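You operate a simulated robot arm through the tools that you are given. There is no shell and no other tool. Be economical: measure what you need, move in short steps, check, and stop when the job is done.

Carry out the task below with a simulated robot arm. There is one attempt and no reset: what you move stays moved.

TASK
Set the jig to the band card's length and clamp the buckle in.
Fine: free the jig knob, move the yellow slider, lock the knob again; the orange lever holds the black buckle; the cords end taut; the black clip stays under the red lever.

It is judged by the outcome, as a careful person would: the job done as asked, and still so three seconds after it is handed in. It fails if anything else is knocked over, pushed out of place, dropped, spilled or broken.

THE ROBOT
A 6-joint arm with a two-finger parallel gripper, fixed in place. Base frame: the origin is at the foot of the arm, x ahead of it, y to its left, z up; the work surface is at about z = 740. Readings come in mm, rad, newtons and seconds.
With the tool pointing down near the work surface it reaches from about 200 to 840 mm from the base axis. Its first joint turns from -2.897 to 2.897 rad. Payload 3.91 kg.
Tool frame: the origin (TCP) lies between the finger pads and is the grasp point; the fingertips stand 30 mm ahead of it; z points along the fingers, y is the line along which they close. Largest opening 110 mm; finger width 20, thickness 10; the body of the gripper, 48 by 112 mm, starts 55 mm behind the TCP.
Orientation is that of the tool frame in the base frame, as a unit quaternion [x, y, z, w]. With the fingers straight down and closing along the base's y, the tool's x points along the base's -x, its y along +y and its z along -z.

THE INTERFACE
- The arm moves only by the tool step_arm. Its argument "steps" is a list of rows, each a list of 3 entries, a list of its own where there are three numbers: the shift along the base's x, y, z in mm, then the turn, a rotation vector about the base's x, y, z in rad, then the opening, from 0 (shut) to 1 (fully open). In form: [[[tx, ty, tz], [wx, wy, wz], claw], ...]. A call has 1 to 10 rows; each row is the pose to reach, as a shift and turn from the pose commanded when the call began. Each row takes 0.2 s and may step no farther than 50 mm and 0.15 rad from the row before; otherwise, or with a gripper value out of range, the whole call is refused. Where a pose cannot be reached the arm comes as near as it can. A force on the tool above 90 N (or 10 N above the force at the start of the call, whichever is more), or a blocked arm, ends the call early, and 0.2 s more pass. Each finger travels about 108 mm/s and halts on what it meets, pressing with about 24 N; the grip force reading is that of the motor and also rises with nothing between the fingers. The clock runs only during rows and for 0.2 s after the last one: add rows that repeat a pose to give the fingers time. The reply holds the time, the measured pose of the TCP, the force on the tool along the base axes, the opening and the grip force, in the units named above and with some noise.
- Cameras (640 x 400 px; columns grow to the right, rows downward): "scene" is fixed at [399.3, -500.9, 1470.8]; the picture's right is [0.87, -0.49, 0.00], its down [-0.44, -0.79, -0.43] and it looks along [0.21, 0.37, -0.91] (base axes); focal length 352 px, centre (320, 200). "wrist" rides on the gripper at [77, 7, -114] in the tool frame; the picture's right is [-0.09, 1.00, 0.00], its down [-0.80, -0.07, -0.59] and it looks along [-0.59, -0.05, 0.80] (tool axes); focal length 270 px, centre (320, 200). There is no depth. A picture from a camera that has moved, and an enlarged one, comes with that camera's place and axes in the base frame and with its lens.
- snapshot(camera): a new picture of that camera. No time passes.
- raise_lower(by): slides the trunk up (or, below 0, down) by that many mm; the arm rides with it, the base frame stays. It gives what a move gives, with no picture.
- zoom(camera, box): a new picture of the part [left, top, right, bottom] of that camera's present view, enlarged. No time passes.
- close_job(): hands the job in; it is judged then, once.

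Go step by step. Nothing tells you positions but the pictures and the camera data: compare them with the known pose of the tool, close in by small moves and look again before you grip or let go. The budget is 120 turns and 84 pictures, counting those below and the enlarged ones. Unless the task says otherwise, let go and move clear before handing in, and close with one line.

The tools are called after "Emit:" as a command line: name --argument value ..., lists and objects as JSON in quotes. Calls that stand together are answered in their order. step_arm: Moves the arm, as the interface text tells. Its arguments: {"type":"object","properties":{"steps":{"type":"array","items":{"type":"array"}}},"required":["steps"]} The other tools are called the same way: raise_lower (by) slides the trunk up or down; snapshot (camera) takes a picture; zoom (camera, box) takes an enlarged picture of a part of a camera's view; close_job () hands the job in.

At the start:

```text
t: 0.0
eef_pos: [417.5, -181.3, 1056.2]
tcp_rot: [0.0, 1.0, 0.0, 0.001]
contact_force: [0.1, -0.2, 0.9]
width: 109.8
gripper_force: 0.1
trunk travel left (down, up): [-450.0, 90.0]
```

scene: 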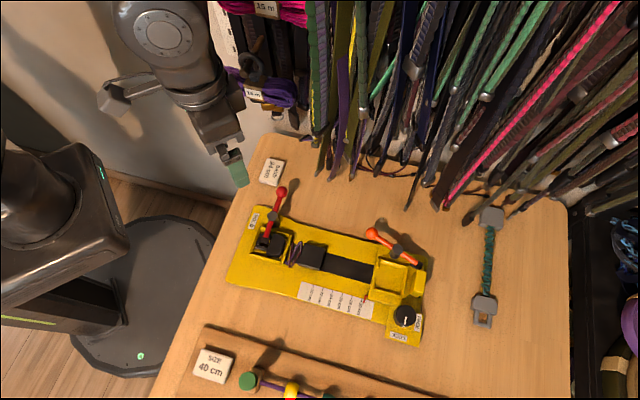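
wrist: 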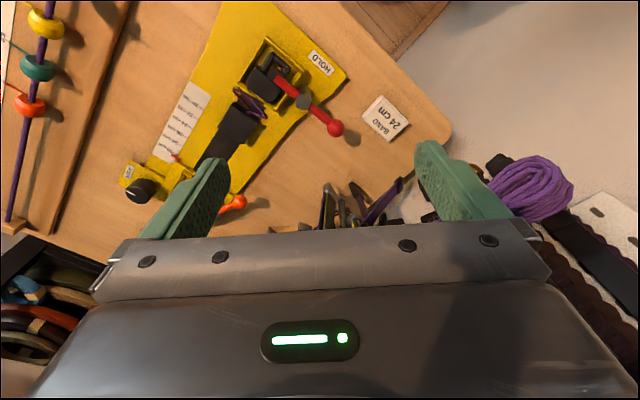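

I see a yellow jig with a red lever (HOLD), a slider with orange lever and a black knob, plus two cards (band 24 cm, size 40 cm). I'll look closer at the details first.

Emit:
zoom --camera "scene" --box '[220, 150, 440, 290]'

Emit:
zoom --camera "scene" --box '[290, 220, 450, 360]'

Emit:
zoom --camera "scene" --box '[420, 190, 540, 340]'

Emit:
zoom --camera "wrist" --box '[100, 0, 420, 230]'

```text
2.86 times, centred on (330, 220) of scene
camera zoom: at [399.3, -500.9, 1470.8], right [0.87, -0.49, 0.0], down [-0.44, -0.79, -0.43], along [0.21, 0.37, -0.91], focal length 1006 px, centre (291, 143)
```

zoom: 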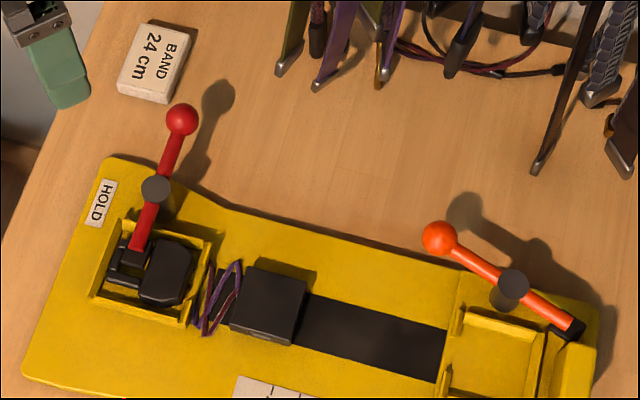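

```text
2.86 times, centred on (370, 290) of scene
camera zoom: at [399.3, -500.9, 1470.8], right [0.87, -0.49, 0.0], down [-0.44, -0.79, -0.43], along [0.21, 0.37, -0.91], focal length 1006 px, centre (177, -57)
```

zoom: 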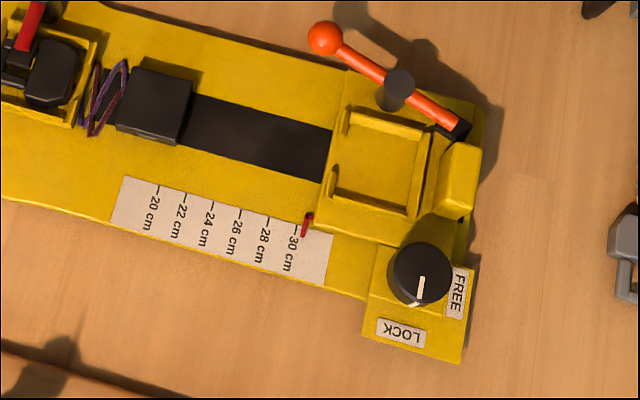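

```text
2.67 times, centred on (480, 265) of scene
camera zoom: at [399.3, -500.9, 1470.8], right [0.87, -0.49, 0.0], down [-0.44, -0.79, -0.43], along [0.21, 0.37, -0.91], focal length 938 px, centre (-107, 27)
```

zoom: 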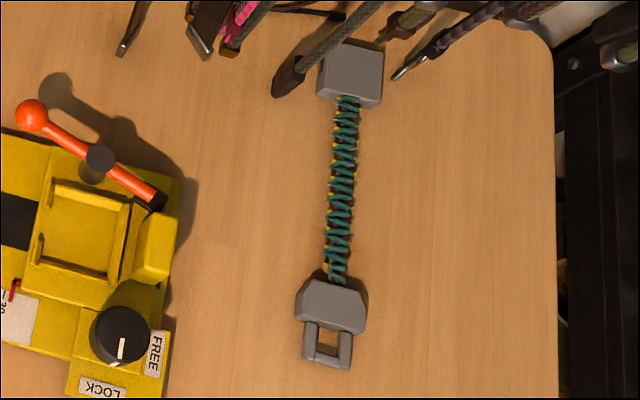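

```text
1.74 times, centred on (260, 115) of wrist
camera zoom: at [341.5, -175.1, 1169.2], right [0.09, 1.0, 0.0], down [0.8, -0.07, 0.59], along [0.59, -0.05, -0.8], focal length 470 px, centre (424, 348)
```

zoom: 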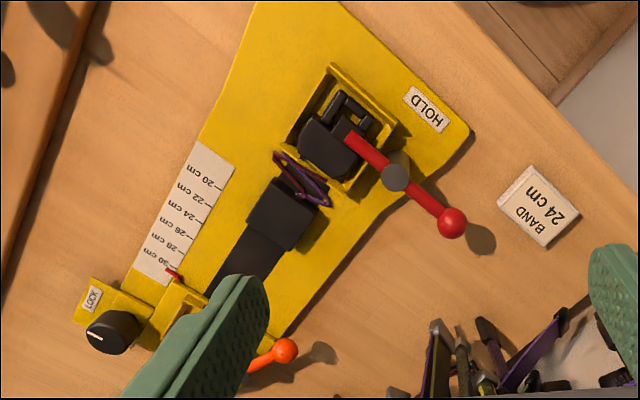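

The card asks for 24 cm while the red pointer stands near 30 cm with the knob on LOCK. The jig axis runs about 47° between +x and -y, with the knob near (577,-504). I'll move over for a close wrist view.

Emit:
step_arm --steps '[[[7, -45, -18], [0, 0, 0], 0.6], [[14, -90, -36], [0, 0, 0], 0.6], [[21, -135, -54], [0, 0, 0], 0.6], [[28, -180, -72], [0, 0, 0], 0.6], [[35, -225, -90], [0, 0, 0], 0.6], [[42, -265, -108], [0, 0, 0], 0.6], [[48, -300, -126], [0, 0, 0], 0.6], [[52, -315, -140], [0, 0, 0], 0.6]]'

Emit:
snapshot --camera "wrist"

Emit:
snapshot --camera "scene"

```text
t: 1.8
eef_pos: [469.4, -496.9, 915.1]
tcp_rot: [0.0, 1.0, 0.0, -0.001]
contact_force: [-0.4, 0.1, 0.5]
width: 66.2
gripper_force: 0.1
trunk travel left (down, up): [-450.0, 90.0]
```

```text
77 pictures are left
camera wrist: at [393.3, -491.0, 1028.9], right [0.09, 1.0, 0.0], down [0.8, -0.07, 0.59], along [0.59, -0.05, -0.8], focal length 270 px, centre (320, 200)
```

wrist: 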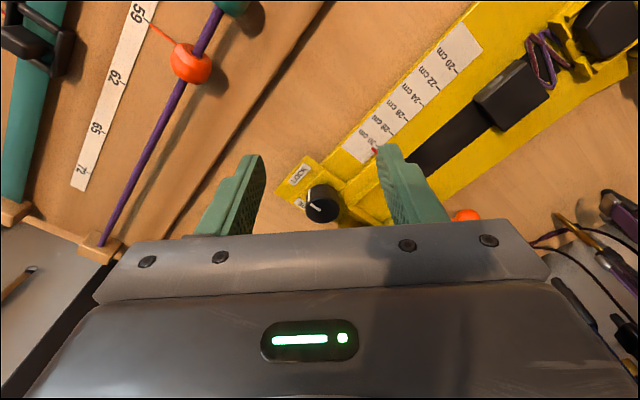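

```text
76 pictures are left
```

scene: 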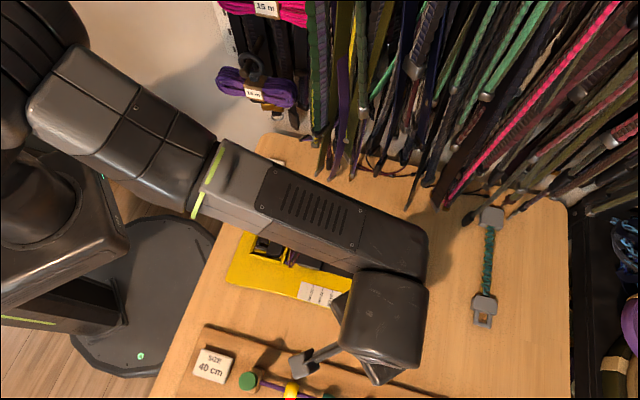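

The two rays put the knob top near (577,-504,784). I'll back the camera off a bit so the slider isn't hidden by the finger.

Emit:
step_arm --steps '[[[-40, 20, 0], [0, 0, 0], 0.6], [[-80, 40, 0], [0, 0, 0], 0.6]]'

Emit:
zoom --camera "wrist" --box '[220, 20, 460, 180]'

Emit:
zoom --camera "wrist" --box '[400, 20, 640, 220]'

```text
t: 2.4
eef_pos: [390.0, -455.8, 916.1]
tcp_rot: [-0.001, 1.0, -0.001, 0.0]
contact_force: [-0.1, 0.0, 0.1]
width: 65.8
gripper_force: 0.1
trunk travel left (down, up): [-450.0, 90.0]
```

```text
2.50 times, centred on (340, 100) of wrist
camera zoom: at [312.9, -449.8, 1029.7], right [0.09, 1.0, 0.0], down [0.8, -0.07, 0.59], along [0.59, -0.05, -0.8], focal length 676 px, centre (270, 450)
```

zoom: 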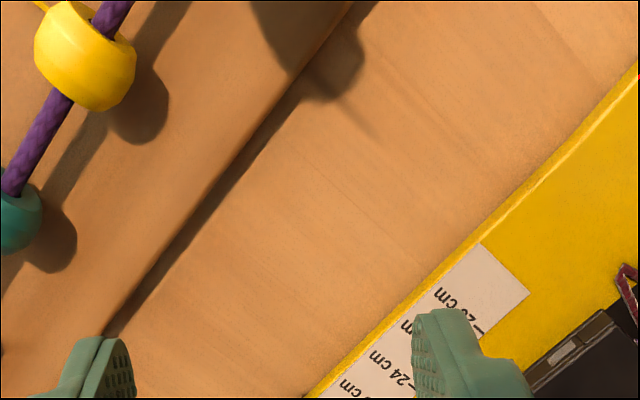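

```text
2.00 times, centred on (520, 120) of wrist
camera zoom: at [312.9, -449.8, 1029.7], right [0.09, 1.0, 0.0], down [0.8, -0.07, 0.59], along [0.59, -0.05, -0.8], focal length 541 px, centre (-80, 360)
```

zoom: 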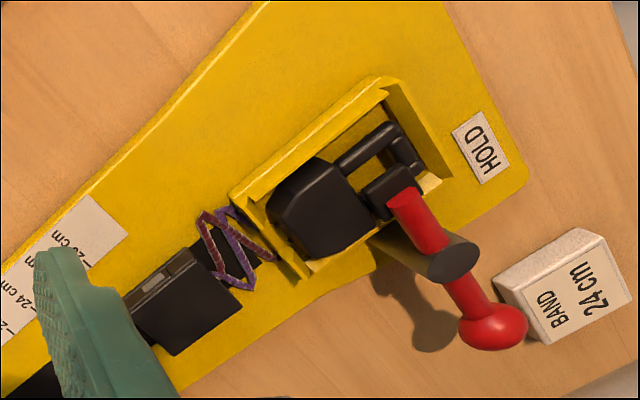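

The picture's "up" is toward the base, so I need to move forward instead to see the slider.

Emit:
step_arm --steps '[[[45, 0, 0], [0, 0, 0], 0.6], [[90, 0, 0], [0, 0, 0], 0.6], [[135, 0, 0], [0, 0, 0], 0.6], [[165, 0, 0], [0, 0, 0], 0.6]]'

Emit:
zoom --camera "wrist" --box '[200, 0, 520, 230]'

```text
t: 3.4
eef_pos: [556.2, -457.0, 914.9]
tcp_rot: [0.0, 1.0, 0.0, 0.0]
contact_force: [-0.6, 0.2, 0.4]
width: 65.9
gripper_force: 0.0
trunk travel left (down, up): [-450.0, 90.0]
```

```text
1.74 times, centred on (360, 115) of wrist
camera zoom: at [479.1, -450.3, 1028.5], right [0.09, 1.0, 0.0], down [0.8, -0.07, 0.59], along [0.59, -0.05, -0.8], focal length 470 px, centre (250, 348)
```

zoom: 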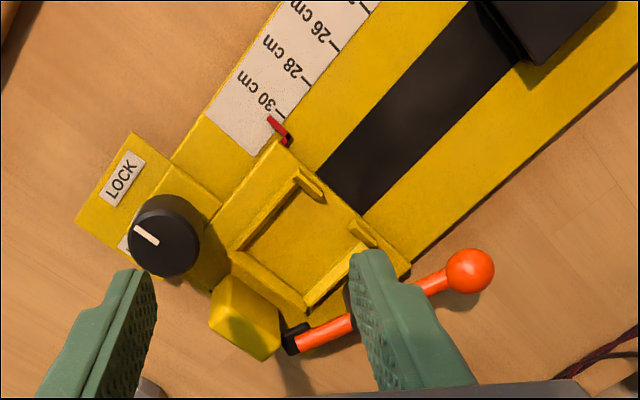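

The slider's tray, handle block and lever are clear now. I need a closer look at the space around the knob.

Emit:
zoom --camera "wrist" --box '[235, 60, 395, 200]'

```text
2.86 times, centred on (315, 130) of wrist
camera zoom: at [479.1, -450.3, 1028.5], right [0.09, 1.0, 0.0], down [0.8, -0.07, 0.59], along [0.59, -0.05, -0.8], focal length 772 px, centre (334, 400)
```

zoom: 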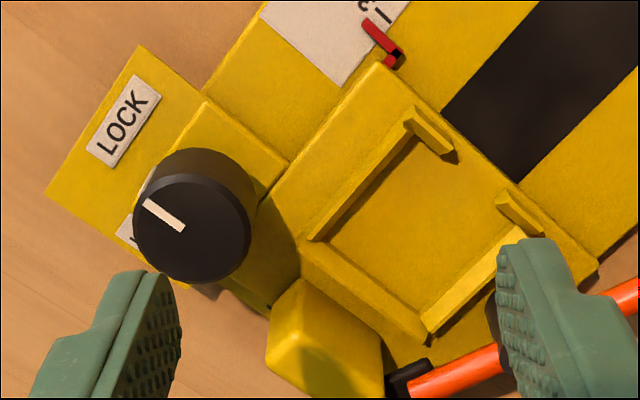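

The knob stands tight beside the slider slab, so I'll put the fingers along the jig axis. Turning +0.74 rad and coming over the knob at tip height about 810.

Emit:
step_arm --steps '[[[4, -10, -15], [0, 0, 0.15], 0.6], [[8, -20, -30], [0, 0, 0.3], 0.6], [[12, -30, -45], [0, 0, 0.45], 0.6], [[16, -40, -60], [0, 0, 0.6], 0.6], [[19.5, -47.5, -75], [0, 0, 0.74], 0.6]]'

Emit:
snapshot --camera "wrist"

Emit:
snapshot --camera "scene"

```text
t: 4.6
eef_pos: [575.3, -503.7, 838.0]
tcp_rot: [-0.363, 0.932, 0.0, 0.0]
contact_force: [0.8, 0.3, 0.0]
width: 65.8
gripper_force: 0.1
trunk travel left (down, up): [-450.0, 90.0]
```

```text
71 pictures are left
camera wrist: at [514.3, -551.7, 953.4], right [-0.61, 0.79, 0.0], down [0.64, 0.49, 0.59], along [0.47, 0.36, -0.8], focal length 270 px, centre (320, 200)
```

wrist: 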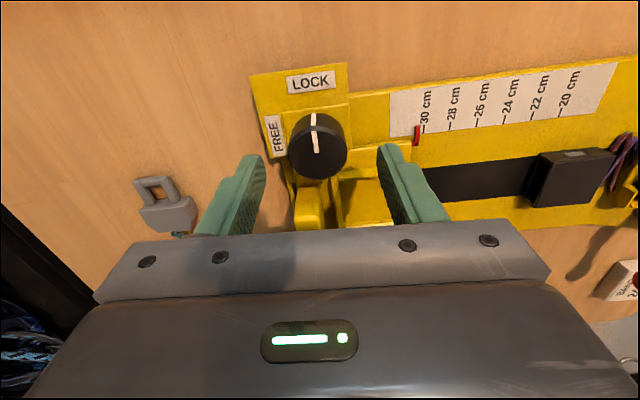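

```text
70 pictures are left
```

scene: 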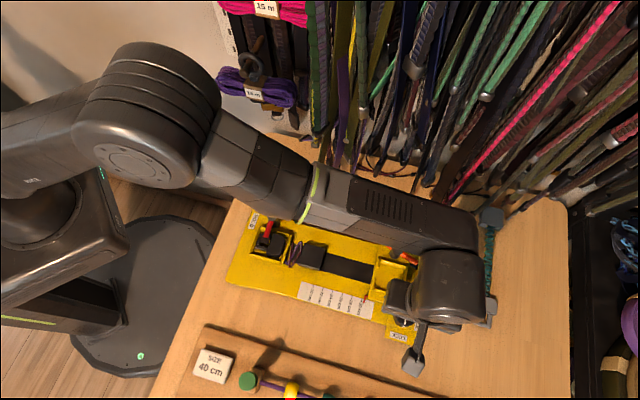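

The pointer stands at about z 749 and the knob top near 786. I'll lower until the tips are around z 772, still open.

Emit:
step_arm --steps '[[[1, -1, -18], [0, 0, 0], 0.6], [[1, -1, -36], [0, 0, 0], 0.6]]'

Emit:
zoom --camera "wrist" --box '[200, 40, 440, 220]'

```text
t: 5.2
eef_pos: [576.1, -504.5, 803.8]
tcp_rot: [-0.362, 0.932, 0.0, 0.0]
contact_force: [0.0, 0.2, 0.6]
width: 65.9
gripper_force: 0.1
trunk travel left (down, up): [-450.0, 90.0]
```

```text
2.22 times, centred on (320, 130) of wrist
camera zoom: at [514.8, -552.8, 917.5], right [-0.61, 0.79, 0.0], down [0.64, 0.49, 0.59], along [0.47, 0.36, -0.8], focal length 601 px, centre (320, 356)
```

zoom: 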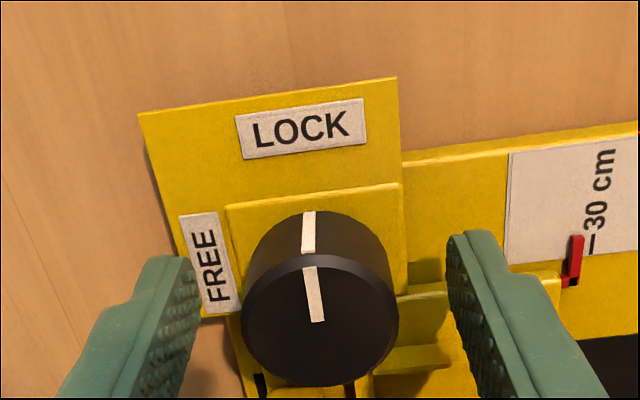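

The tips straddle the knob and are clear of everything. Closing on it.

Emit:
step_arm --steps '[[[0, 0, -3], [0, 0, 0], 0.6], [[0, 0, -3], [0, 0, 0], 0.3], [[0, 0, -3], [0, 0, 0], 0.3]]'

Emit:
zoom --camera "wrist" --box '[200, 40, 440, 220]'

```text
t: 6.0
eef_pos: [576.5, -505.5, 801.3]
tcp_rot: [-0.362, 0.932, 0.0, 0.0]
contact_force: [0.9, -2.4, -1.5]
width: 37.4
gripper_force: 45.4
trunk travel left (down, up): [-450.0, 90.0]
```

```text
2.22 times, centred on (320, 130) of wrist
camera zoom: at [514.7, -552.6, 914.8], right [-0.61, 0.79, 0.0], down [0.64, 0.49, 0.59], along [0.47, 0.36, -0.8], focal length 601 px, centre (320, 356)
```

zoom: 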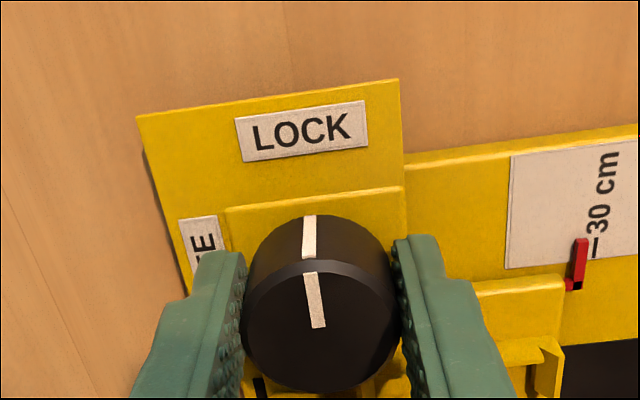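

Gripped at 37 mm. Now turning the knob counter-clockwise toward FREE, halfway first.

Emit:
step_arm --steps '[[[0, 0, 0], [0, 0, 0.13], 0.3], [[0, 0, 0], [0, 0, 0.26], 0.3], [[0, 0, 0], [0, 0, 0.39], 0.3], [[0, 0, 0], [0, 0, 0.52], 0.3], [[0, 0, 0], [0, 0, 0.65], 0.3], [[0, 0, 0], [0, 0, 0.78], 0.3]]'

Emit:
zoom --camera "wrist" --box '[200, 40, 440, 220]'

```text
t: 7.4
eef_pos: [576.3, -504.0, 801.3]
tcp_rot: [-0.69, 0.724, 0.0, 0.0]
contact_force: [1.6, -0.4, -3.9]
width: 37.7
gripper_force: 44.9
trunk travel left (down, up): [-450.0, 90.0]
```

```text
2.22 times, centred on (320, 130) of wrist
camera zoom: at [566.1, -581.9, 914.8], right [-0.99, 0.14, 0.0], down [0.11, 0.8, 0.59], along [0.08, 0.59, -0.8], focal length 601 px, centre (320, 356)
```

zoom: 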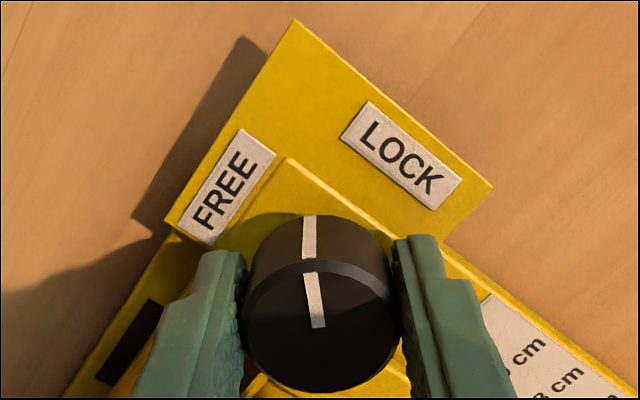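

The knob turns with the gripper without slipping. Continuing the remaining turn to FREE.

Emit:
step_arm --steps '[[[0, 0, 0], [0, 0, 0.13], 0.3], [[0, 0, 0], [0, 0, 0.26], 0.3], [[0, 0, 0], [0, 0, 0.39], 0.3], [[0, 0, 0], [0, 0, 0.52], 0.3], [[0, 0, 0], [0, 0, 0.65], 0.3], [[0, 0, 0], [0, 0, 0.79], 0.3]]'

Emit:
zoom --camera "wrist" --box '[200, 40, 440, 220]'

```text
t: 8.8
eef_pos: [577.0, -502.6, 801.3]
tcp_rot: [0.915, -0.403, 0.0, 0.0]
contact_force: [7.8, 7.3, -0.8]
width: 37.9
gripper_force: 44.6
trunk travel left (down, up): [-450.0, 90.0]
```

```text
2.22 times, centred on (320, 130) of wrist
camera zoom: at [624.4, -565.5, 914.8], right [-0.79, -0.61, 0.0], down [-0.49, 0.64, 0.59], along [-0.36, 0.47, -0.8], focal length 601 px, centre (320, 356)
```

zoom: 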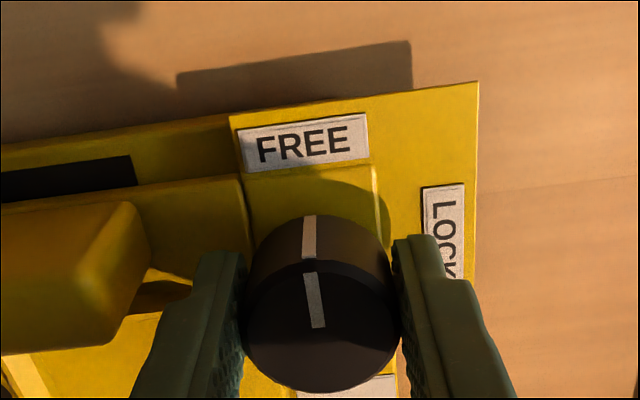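

The mark is at FREE. Keeping hold of the knob, I'll draw the slider along the axis toward the lower numbers, 40 mm first.

Emit:
step_arm --steps '[[[-5.4, 5.9, 0], [0, 0, 0], 0.3], [[-10.8, 11.8, 0], [0, 0, 0], 0.3], [[-16.2, 17.7, 0], [0, 0, 0], 0.3], [[-21.6, 23.6, 0], [0, 0, 0], 0.3], [[-27, 29.6, 0], [0, 0, 0], 0.3]]'

Emit:
zoom --camera "scene" --box '[290, 220, 450, 360]'

Emit:
snapshot --camera "wrist"

```text
t: 10.0
eef_pos: [549.6, -475.7, 801.5]
tcp_rot: [0.915, -0.404, -0.001, 0.001]
contact_force: [4.9, 4.6, -3.6]
width: 37.5
gripper_force: 45.0
trunk travel left (down, up): [-450.0, 90.0]
```

```text
2.86 times, centred on (370, 290) of scene
camera zoom: at [399.3, -500.9, 1470.8], right [0.87, -0.49, 0.0], down [-0.44, -0.79, -0.43], along [0.21, 0.37, -0.91], focal length 1006 px, centre (177, -57)
```

zoom: 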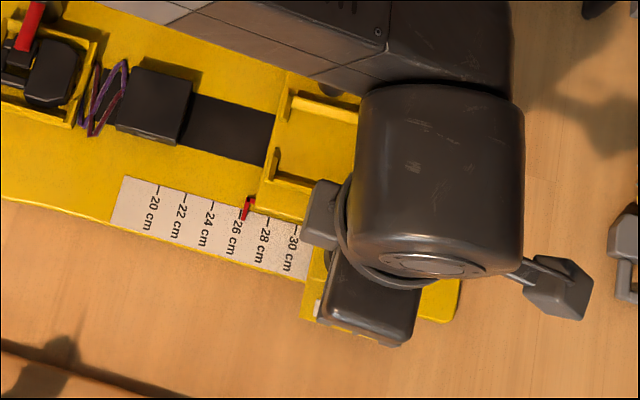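

```text
64 pictures are left
camera wrist: at [596.3, -537.6, 914.8], right [-0.8, -0.61, 0.0], down [-0.49, 0.64, 0.59], along [-0.36, 0.47, -0.8], focal length 270 px, centre (320, 200)
```

wrist: 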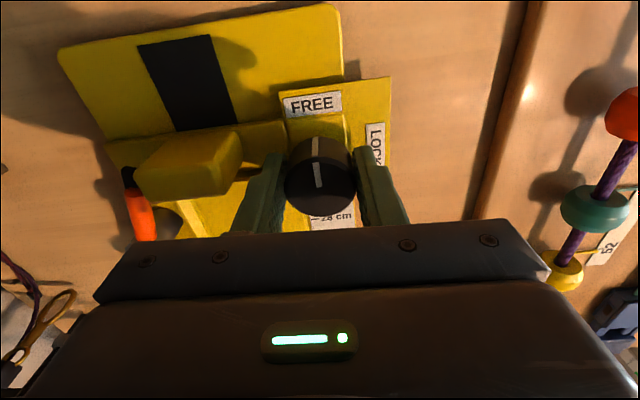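

The slider follows; the pointer is now near 26. I'll read it more finely.

Emit:
zoom --camera "scene" --box '[315, 260, 371, 310]'

```text
8.00 times, centred on (343, 285) of scene
camera zoom: at [399.3, -500.9, 1470.8], right [0.87, -0.49, 0.0], down [-0.44, -0.79, -0.43], along [0.21, 0.37, -0.91], focal length 2816 px, centre (136, -480)
```

zoom: 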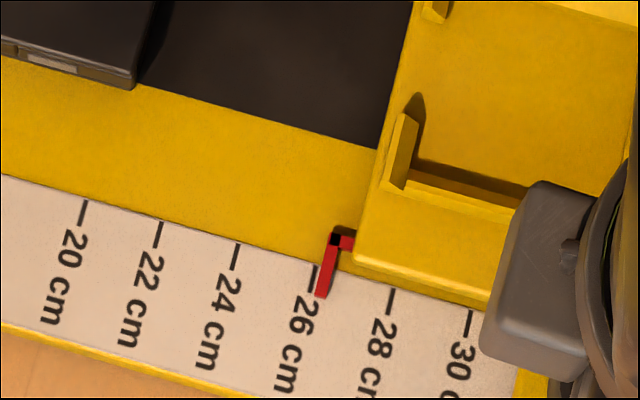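

The pointer reads about 26.27, so roughly 22.7 mm remains. Moving 22 mm and reading again.

Emit:
step_arm --steps '[[[-5, 5.4, 0], [0, 0, 0], 0.3], [[-10, 10.8, 0], [0, 0, 0], 0.3], [[-15, 16.1, 0], [0, 0, 0], 0.3], [[-15, 16.1, 0], [0, 0, 0], 0.3]]'

Emit:
zoom --camera "scene" --box '[315, 260, 371, 310]'

```text
t: 11.0
eef_pos: [533.1, -460.4, 800.4]
tcp_rot: [0.915, -0.405, 0.0, 0.0]
contact_force: [0.2, -0.3, -2.9]
width: 37.4
gripper_force: 44.6
trunk travel left (down, up): [-450.0, 90.0]
```

```text
8.00 times, centred on (343, 285) of scene
camera zoom: at [399.3, -500.9, 1470.8], right [0.87, -0.49, 0.0], down [-0.44, -0.79, -0.43], along [0.21, 0.37, -0.91], focal length 2816 px, centre (136, -480)
```

zoom: 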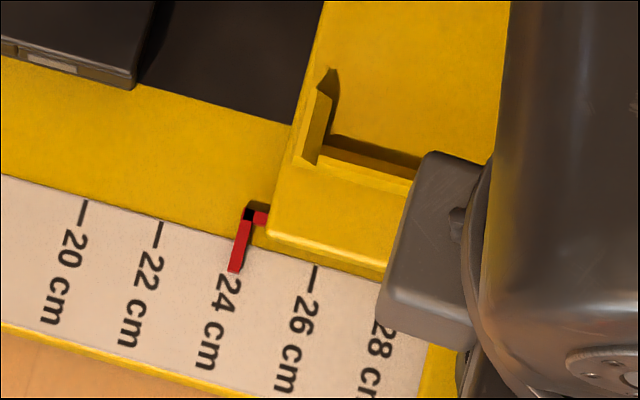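

Very near 24; one finer look.

Emit:
zoom --camera "scene" --box '[332, 280, 356, 298]'

```text
16.00 times, centred on (344, 289) of scene
camera zoom: at [399.3, -500.9, 1470.8], right [0.87, -0.49, 0.0], down [-0.44, -0.79, -0.43], along [0.21, 0.37, -0.91], focal length 5631 px, centre (-64, -1224)
```

zoom: 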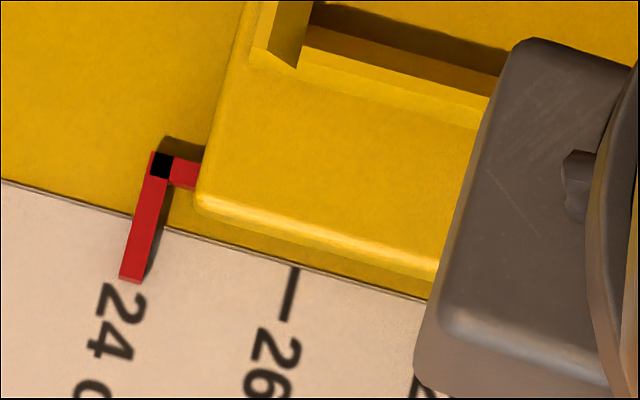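

The pointer covers the 24 tick. Now turning the knob back to LOCK in two halves.

Emit:
step_arm --steps '[[[0, 0, 0], [0, 0, -0.13], 0.3], [[0, 0, 0], [0, 0, -0.26], 0.3], [[0, 0, 0], [0, 0, -0.39], 0.3], [[0, 0, 0], [0, 0, -0.52], 0.3], [[0, 0, 0], [0, 0, -0.65], 0.3], [[0, 0, 0], [0, 0, -0.78], 0.3]]'

Emit:
step_arm --steps '[[[0, 0, 0], [0, 0, -0.13], 0.3], [[0, 0, 0], [0, 0, -0.26], 0.3], [[0, 0, 0], [0, 0, -0.39], 0.3], [[0, 0, 0], [0, 0, -0.52], 0.3], [[0, 0, 0], [0, 0, -0.65], 0.3], [[0, 0, 0], [0, 0, -0.8], 0.3]]'

Emit:
zoom --camera "wrist" --box '[200, 40, 440, 220]'

Emit:
zoom --camera "scene" --box '[315, 260, 371, 310]'

```text
t: 12.4
eef_pos: [532.9, -460.9, 800.6]
tcp_rot: [-0.692, 0.722, 0.0, 0.001]
contact_force: [-11.3, -10.4, -5.0]
width: 37.8
gripper_force: 44.7
trunk travel left (down, up): [-450.0, 90.0]
```

```text
t: 13.8
eef_pos: [532.4, -461.8, 800.8]
tcp_rot: [-0.356, 0.935, 0.001, 0.0]
contact_force: [-20.1, -17.6, -5.3]
width: 37.5
gripper_force: 45.2
trunk travel left (down, up): [-450.0, 90.0]
```

```text
2.22 times, centred on (320, 130) of wrist
camera zoom: at [470.3, -508.0, 914.8], right [-0.6, 0.8, 0.0], down [0.64, 0.48, 0.6], along [0.48, 0.36, -0.8], focal length 601 px, centre (320, 356)
```

zoom: 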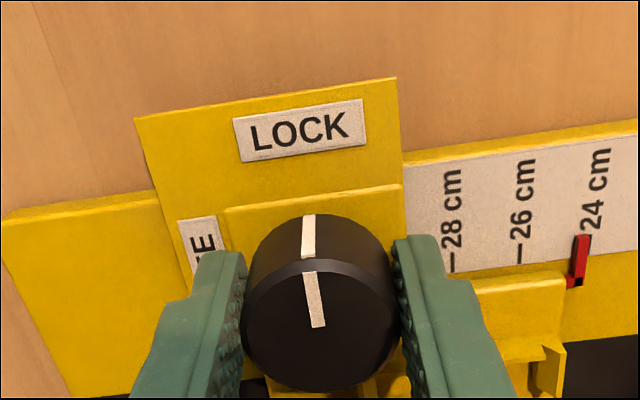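

```text
8.00 times, centred on (343, 285) of scene
camera zoom: at [399.3, -500.9, 1470.8], right [0.87, -0.49, 0.0], down [-0.44, -0.79, -0.43], along [0.21, 0.37, -0.91], focal length 2816 px, centre (136, -480)
```

zoom: 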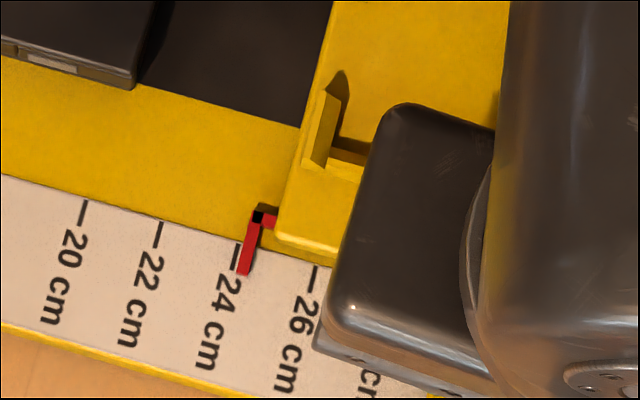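

The turn back dragged the slider by about 2.4 mm (now about 24.25). I'll go back to FREE, pre-offset the slider, and lock again so it ends on 24.

Emit:
step_arm --steps '[[[0, 0, 0], [0, 0, 0.13], 0.3], [[0, 0, 0], [0, 0, 0.26], 0.3], [[0, 0, 0], [0, 0, 0.39], 0.3], [[0, 0, 0], [0, 0, 0.52], 0.3], [[0, 0, 0], [0, 0, 0.65], 0.3], [[0, 0, 0], [0, 0, 0.78], 0.3]]'

Emit:
zoom --camera "scene" --box '[315, 260, 371, 310]'

Emit:
step_arm --steps '[[[0, 0, 0], [0, 0, 0.13], 0.3], [[0, 0, 0], [0, 0, 0.26], 0.3], [[0, 0, 0], [0, 0, 0.39], 0.3], [[0, 0, 0], [0, 0, 0.52], 0.3], [[0, 0, 0], [0, 0, 0.65], 0.3], [[0, 0, 0], [0, 0, 0.8], 0.3]]'

Emit:
zoom --camera "scene" --box '[315, 260, 371, 310]'

```text
t: 15.2
eef_pos: [532.4, -461.1, 801.1]
tcp_rot: [-0.686, 0.728, 0.001, 0.0]
contact_force: [-19.3, -20.3, -3.4]
width: 37.8
gripper_force: 45.1
trunk travel left (down, up): [-450.0, 90.0]
```

```text
8.00 times, centred on (343, 285) of scene
camera zoom: at [399.3, -500.9, 1470.8], right [0.87, -0.49, 0.0], down [-0.44, -0.79, -0.43], along [0.21, 0.37, -0.91], focal length 2816 px, centre (136, -480)
```

zoom: 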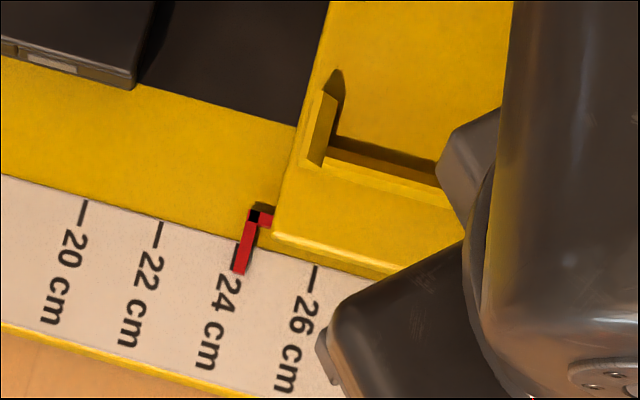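

```text
t: 16.6
eef_pos: [534.5, -461.5, 801.6]
tcp_rot: [0.915, -0.404, -0.001, -0.001]
contact_force: [-14.5, -14.4, -3.8]
width: 37.8
gripper_force: 45.4
trunk travel left (down, up): [-450.0, 90.0]
```

```text
8.00 times, centred on (343, 285) of scene
camera zoom: at [399.3, -500.9, 1470.8], right [0.87, -0.49, 0.0], down [-0.44, -0.79, -0.43], along [0.21, 0.37, -0.91], focal length 2816 px, centre (136, -480)
```

zoom: 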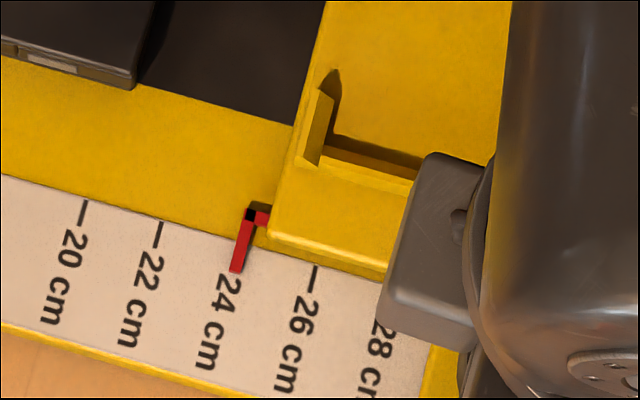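

It drifts repeatably and returns at FREE. I'll pre-offset by -2.4 mm and lock again.

Emit:
step_arm --steps '[[[-2.0, 1.4, 0], [0, 0, 0], 0.3], [[-2.0, 1.4, 0], [0, 0, -0.13], 0.3], [[-2.0, 1.4, 0], [0, 0, -0.26], 0.3], [[-2.0, 1.4, 0], [0, 0, -0.39], 0.3], [[-2.0, 1.4, 0], [0, 0, -0.52], 0.3], [[-2.0, 1.4, 0], [0, 0, -0.65], 0.3], [[-2.0, 1.4, 0], [0, 0, -0.78], 0.3], [[-2.0, 1.4, 0], [0, 0, -0.91], 0.3], [[-2.0, 1.4, 0], [0, 0, -1.04], 0.3]]'

Emit:
zoom --camera "scene" --box '[315, 260, 371, 310]'

```text
t: 18.6
eef_pos: [531.9, -460.2, 800.4]
tcp_rot: [-0.592, 0.806, 0.0, 0.001]
contact_force: [-16.4, -14.0, -4.9]
width: 37.8
gripper_force: 44.8
trunk travel left (down, up): [-450.0, 90.0]
```

```text
8.00 times, centred on (343, 285) of scene
camera zoom: at [399.3, -500.9, 1470.8], right [0.87, -0.49, 0.0], down [-0.44, -0.79, -0.43], along [0.21, 0.37, -0.91], focal length 2816 px, centre (136, -480)
```

zoom: 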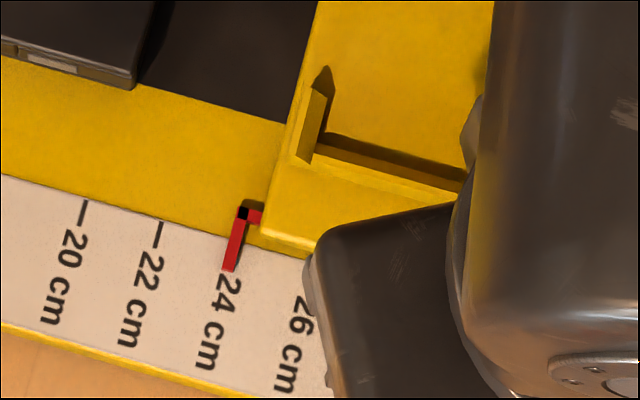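

Pointer tip is about 1.3 mm low with a third of the turn left; I'll add a slight +0.6 mm with the final turn.

Emit:
step_arm --steps '[[[0.3, -0.4, 0], [0, 0, 0], 0.3], [[0.4, -0.5, 0], [0, 0, -0.13], 0.3], [[0.4, -0.5, 0], [0, 0, -0.26], 0.3], [[0.4, -0.5, 0], [0, 0, -0.39], 0.3], [[0.4, -0.5, 0], [0, 0, -0.54], 0.3], [[0.4, -0.5, 0], [0, 0, -0.56], 0.3]]'

Emit:
zoom --camera "scene" --box '[315, 260, 371, 310]'

```text
t: 20.0
eef_pos: [530.9, -459.6, 800.5]
tcp_rot: [-0.347, 0.938, 0.001, 0.001]
contact_force: [-19.0, -13.4, -5.0]
width: 37.5
gripper_force: 45.6
trunk travel left (down, up): [-450.0, 90.0]
```

```text
8.00 times, centred on (343, 285) of scene
camera zoom: at [399.3, -500.9, 1470.8], right [0.87, -0.49, 0.0], down [-0.44, -0.79, -0.43], along [0.21, 0.37, -0.91], focal length 2816 px, centre (136, -480)
```

zoom: 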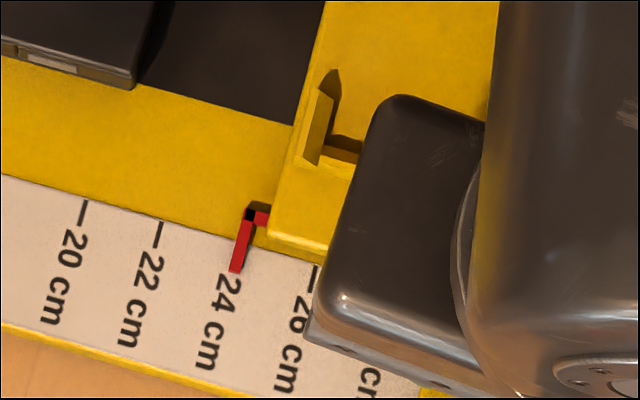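

The pointer is on 24 with the knob at LOCK. Opening and rising, then checking both.

Emit:
step_arm --steps '[[[0, 0, 0], [0, 0, 0], 0.6], [[0, 0, 0], [0, 0, 0], 0.6], [[0, 0, 40], [0, 0, 0], 0.6], [[0, 0, 80], [0, 0, 0], 0.6], [[-30, 0, 110], [0, 0, 0], 0.6]]'

Emit:
zoom --camera "wrist" --box '[240, 20, 560, 220]'

Emit:
zoom --camera "scene" --box '[332, 280, 356, 298]'

```text
t: 21.2
eef_pos: [500.8, -458.5, 911.3]
tcp_rot: [-0.348, 0.937, 0.0, 0.0]
contact_force: [0.4, 0.2, 0.3]
width: 66.1
gripper_force: 0.0
trunk travel left (down, up): [-450.0, 90.0]
```

```text
2.00 times, centred on (400, 120) of wrist
camera zoom: at [438.7, -504.6, 1025.7], right [-0.58, 0.81, 0.0], down [0.65, 0.47, 0.59], along [0.48, 0.35, -0.8], focal length 541 px, centre (160, 360)
```

zoom: 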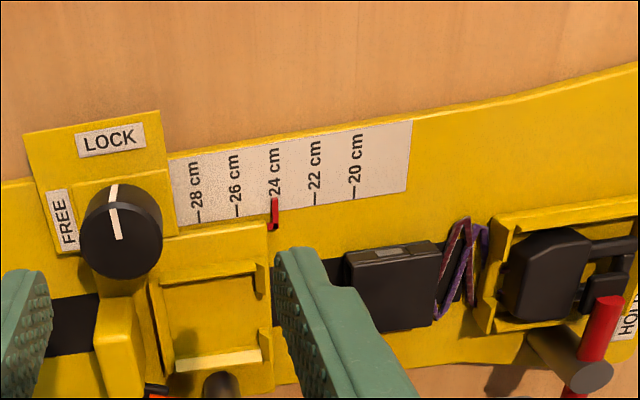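

```text
16.00 times, centred on (344, 289) of scene
camera zoom: at [399.3, -500.9, 1470.8], right [0.87, -0.49, 0.0], down [-0.44, -0.79, -0.43], along [0.21, 0.37, -0.91], focal length 5631 px, centre (-64, -1224)
```

zoom: 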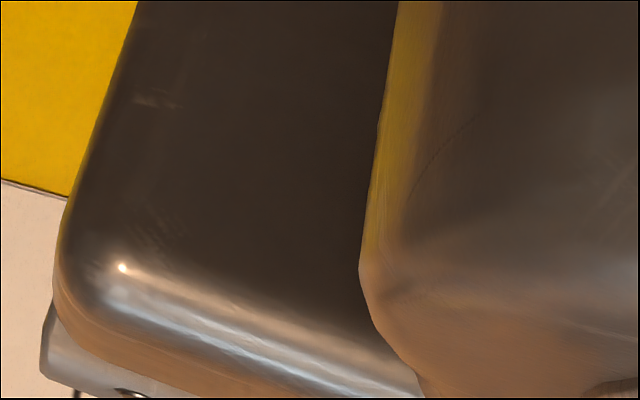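

Slider set and locked. Next is the black buckle near (483,-317); I'll turn the gripper to close across the jig axis, hovering over it.

Emit:
step_arm --steps '[[[-2, 14, 0], [0, 0, -0.15], 0.7], [[-4, 28, 0], [0, 0, -0.3], 0.7], [[-6, 42, 0], [0, 0, -0.45], 0.7], [[-8, 56, 0], [0, 0, -0.6], 0.7], [[-10, 70, 0], [0, 0, -0.75], 0.7], [[-12, 85, 0], [0, 0, -0.9], 0.7], [[-14, 100, 0], [0, 0, -1.05], 0.7], [[-16, 115, 0], [0, 0, -1.2], 0.7], [[-17, 130, 0], [0, 0, -1.35], 0.7], [[-18, 141, 0], [0, 0, -1.5], 0.7]]'

Emit:
snapshot --camera "wrist"

Emit:
snapshot --camera "scene"

```text
t: 23.4
eef_pos: [484.7, -316.9, 911.5]
tcp_rot: [0.386, 0.922, 0.0, 0.0]
contact_force: [0.2, -0.2, 0.2]
width: 76.9
gripper_force: 0.1
trunk travel left (down, up): [-450.0, 90.0]
```

```text
52 pictures are left
camera wrist: at [435.2, -257.7, 1024.9], right [0.77, 0.64, 0.0], down [0.51, -0.62, 0.59], along [0.38, -0.46, -0.8], focal length 270 px, centre (320, 200)
```

wrist: 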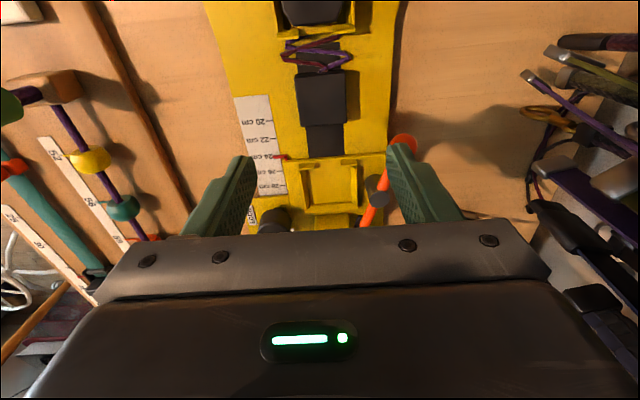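

```text
51 pictures are left
```

scene: 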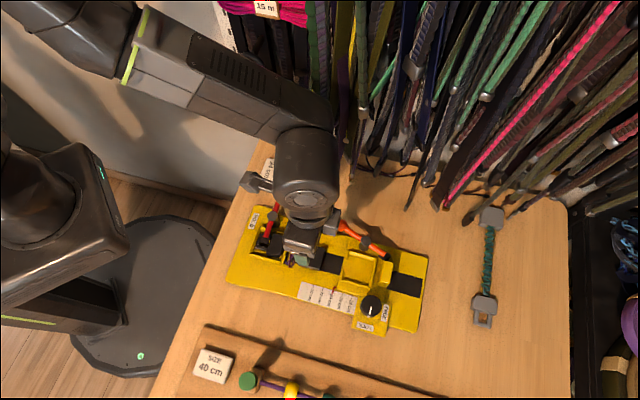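

Emit:
zoom --camera "wrist" --box '[210, 0, 430, 120]'

Emit:
zoom --camera "wrist" --box '[230, 100, 430, 235]'

Emit:
zoom --camera "scene" --box '[310, 220, 440, 340]'

```text
2.91 times, centred on (320, 60) of wrist
camera zoom: at [435.2, -257.7, 1024.9], right [0.77, 0.64, 0.0], down [0.51, -0.62, 0.59], along [0.38, -0.46, -0.8], focal length 786 px, centre (320, 607)
```

zoom: 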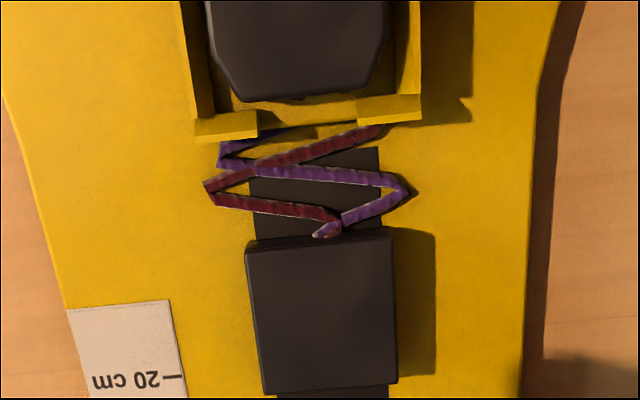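

```text
2.96 times, centred on (330, 168) of wrist
camera zoom: at [435.2, -257.7, 1024.9], right [0.77, 0.64, 0.0], down [0.51, -0.62, 0.59], along [0.38, -0.46, -0.8], focal length 801 px, centre (290, 296)
```

zoom: 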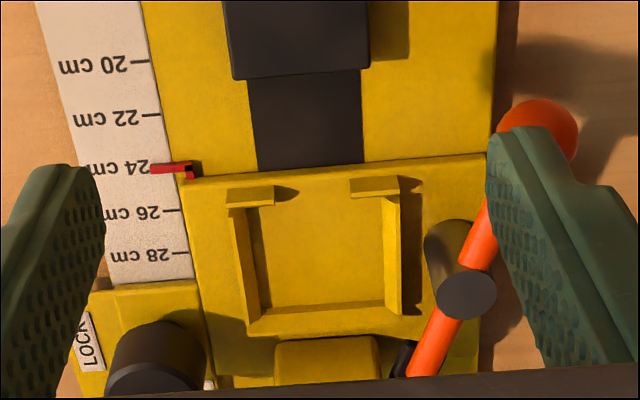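

```text
3.33 times, centred on (375, 280) of scene
camera zoom: at [399.3, -500.9, 1470.8], right [0.87, -0.49, 0.0], down [-0.44, -0.79, -0.43], along [0.21, 0.37, -0.91], focal length 1173 px, centre (137, -67)
```

zoom: 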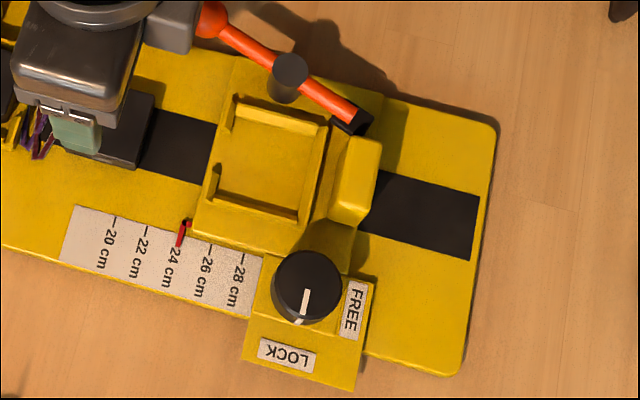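

Both views agree: jig axis at 45° (x+y≈170.5), buckle centre ≈(486.5,-316.3) with top ≈763, tray centre ≈(559,-387) with ridges ≈764. I'll descend over the buckle, stopping with tips just above it.

Emit:
step_arm --steps '[[[2, 0.5, -40], [0, 0, 0], 0.7], [[2, 0.5, -80], [0, 0, 0], 0.7], [[2, 0.5, -108], [0, 0, 0], 0.7], [[2, 0.5, -113], [0, 0, 0], 0.7]]'

Emit:
snapshot --camera "wrist"

Emit:
zoom --camera "scene" --box '[250, 200, 370, 300]'

```text
t: 24.4
eef_pos: [486.7, -317.2, 799.3]
tcp_rot: [0.385, 0.923, 0.0, 0.0]
contact_force: [-0.7, -0.4, -0.1]
width: 76.7
gripper_force: 0.1
trunk travel left (down, up): [-450.0, 90.0]
```

```text
47 pictures are left
camera wrist: at [437.5, -257.8, 912.3], right [0.77, 0.64, 0.0], down [0.51, -0.62, 0.59], along [0.38, -0.46, -0.8], focal length 270 px, centre (320, 200)
```

wrist: 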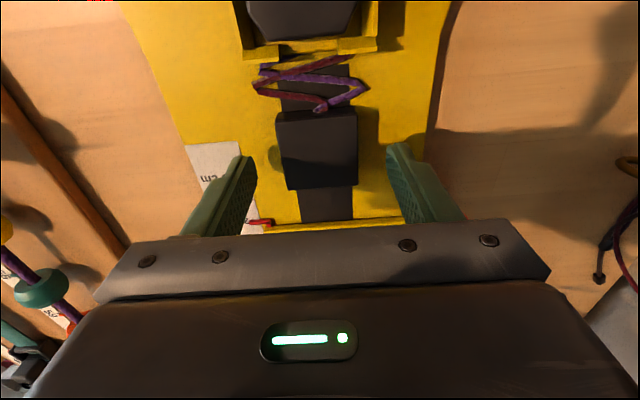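

```text
4.00 times, centred on (310, 250) of scene
camera zoom: at [399.3, -500.9, 1470.8], right [0.87, -0.49, 0.0], down [-0.44, -0.79, -0.43], along [0.21, 0.37, -0.91], focal length 1408 px, centre (360, 0)
```

zoom: 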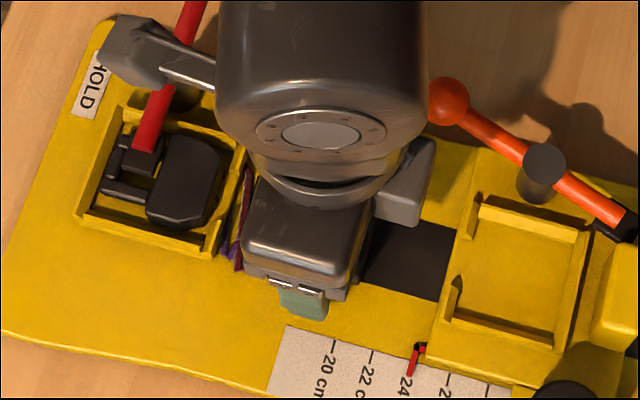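

Aligned with the buckle sideways. Lowering the tips to about z 756 and closing gently.

Emit:
step_arm --steps '[[[-2, 2, -7], [0, 0, 0], 0.7], [[-2, 2, -13], [0, 0, 0], 0.7], [[-2, 2, -13], [0, 0, 0], 0.55], [[-2, 2, -13], [0, 0, 0], 0.4], [[-2, 2, -13], [0, 0, 0], 0.38], [[-2, 2, -13], [0, 0, 0], 0.38]]'

Emit:
snapshot --camera "wrist"

```text
t: 25.8
eef_pos: [484.6, -315.1, 786.3]
tcp_rot: [0.384, 0.923, 0.0, 0.0]
contact_force: [-0.3, -0.4, 1.1]
width: 45.1
gripper_force: 23.8
trunk travel left (down, up): [-450.0, 90.0]
```

```text
45 pictures are left
camera wrist: at [435.1, -255.6, 899.3], right [0.77, 0.64, 0.0], down [0.51, -0.62, 0.59], along [0.38, -0.46, -0.8], focal length 270 px, centre (320, 200)
```

wrist: 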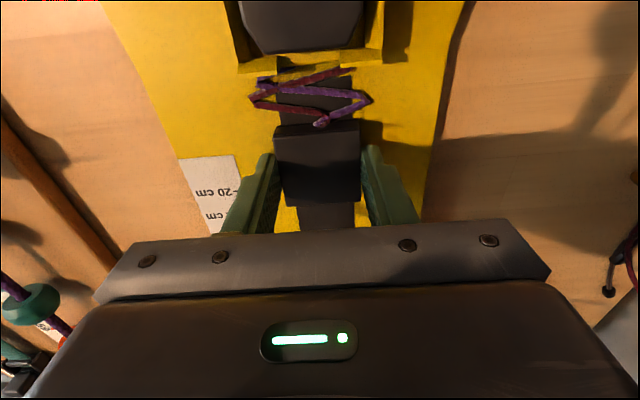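

Gripped at 45 mm. Lifting 22 mm and travelling along the axis, stopping short to check.

Emit:
step_arm --steps '[[[0, 0, 12], [0, 0, 0], 0.33], [[0, 0, 22], [0, 0, 0], 0.33], [[14, -14, 22], [0, 0, 0], 0.33], [[28, -28, 22], [0, 0, 0], 0.33], [[42, -42, 22], [0, 0, 0], 0.33], [[55, -55, 22], [0, 0, 0], 0.33]]'

Emit:
snapshot --camera "wrist"

Emit:
zoom --camera "scene" --box '[250, 210, 410, 310]'

```text
t: 27.2
eef_pos: [538.8, -369.8, 807.1]
tcp_rot: [0.384, 0.923, 0.0, 0.001]
contact_force: [0.7, 0.1, -0.3]
width: 45.0
gripper_force: 23.6
trunk travel left (down, up): [-450.0, 90.0]
```

```text
44 pictures are left
camera wrist: at [490.5, -311.2, 921.1], right [0.77, 0.64, 0.0], down [0.51, -0.62, 0.59], along [0.38, -0.46, -0.8], focal length 270 px, centre (320, 200)
```

wrist: 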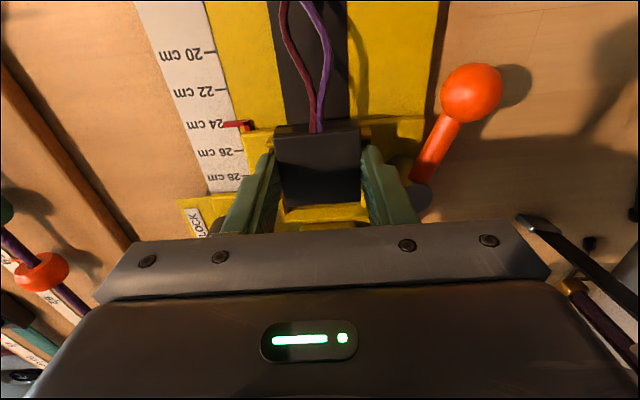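

```text
4.00 times, centred on (330, 260) of scene
camera zoom: at [399.3, -500.9, 1470.8], right [0.87, -0.49, 0.0], down [-0.44, -0.79, -0.43], along [0.21, 0.37, -0.91], focal length 1408 px, centre (280, -40)
```

zoom: 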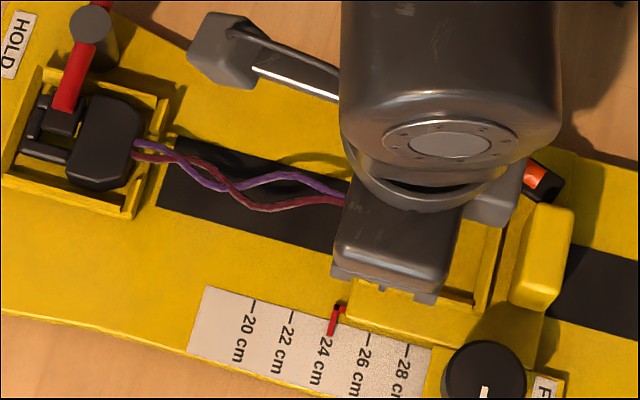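

The cords are straightening. About 24 mm to go; zooming to see the tray against the buckle.

Emit:
zoom --camera "wrist" --box '[220, 95, 450, 240]'

```text
2.76 times, centred on (335, 168) of wrist
camera zoom: at [490.5, -311.2, 921.1], right [0.77, 0.64, 0.0], down [0.51, -0.62, 0.59], along [0.38, -0.46, -0.8], focal length 746 px, centre (279, 290)
```

zoom: 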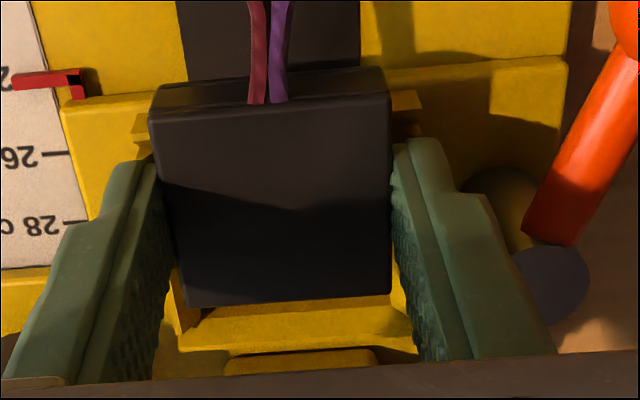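

I estimate about 20–22 mm more along the axis and ~1 mm toward the levers. Moving 19 mm at height, then looking again.

Emit:
step_arm --steps '[[[7, -6.5, 0], [0, 0, 0], 0.33], [[14.1, -12.7, 0], [0, 0, 0], 0.33], [[14.1, -12.7, 0], [0, 0, 0], 0.33]]'

Emit:
zoom --camera "wrist" --box '[220, 85, 450, 230]'

Emit:
zoom --camera "scene" --box '[270, 210, 410, 310]'

```text
t: 28.0
eef_pos: [553.2, -382.8, 807.6]
tcp_rot: [0.385, 0.923, -0.001, 0.001]
contact_force: [-0.4, -1.4, -0.2]
width: 45.1
gripper_force: 23.9
trunk travel left (down, up): [-450.0, 90.0]
```

```text
2.76 times, centred on (335, 158) of wrist
camera zoom: at [504.3, -323.7, 921.5], right [0.77, 0.64, 0.0], down [0.51, -0.62, 0.59], along [0.38, -0.46, -0.8], focal length 746 px, centre (279, 317)
```

zoom: 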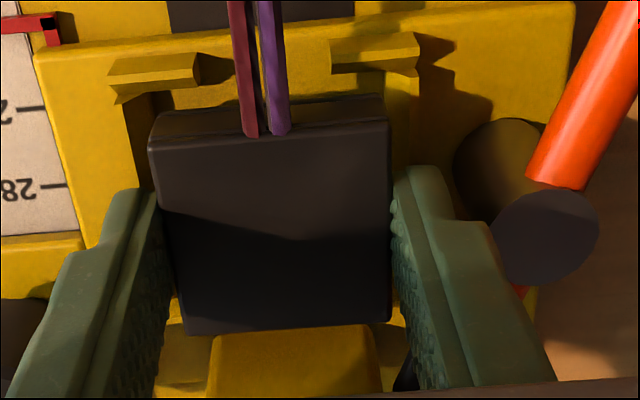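

```text
4.00 times, centred on (340, 260) of scene
camera zoom: at [399.3, -500.9, 1470.8], right [0.87, -0.49, 0.0], down [-0.44, -0.79, -0.43], along [0.21, 0.37, -0.91], focal length 1408 px, centre (240, -40)
```

zoom: 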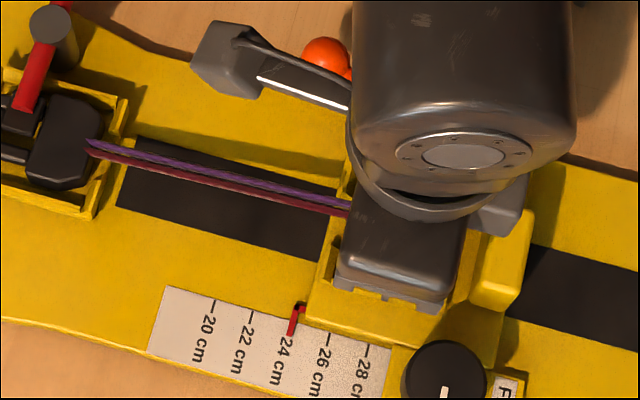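

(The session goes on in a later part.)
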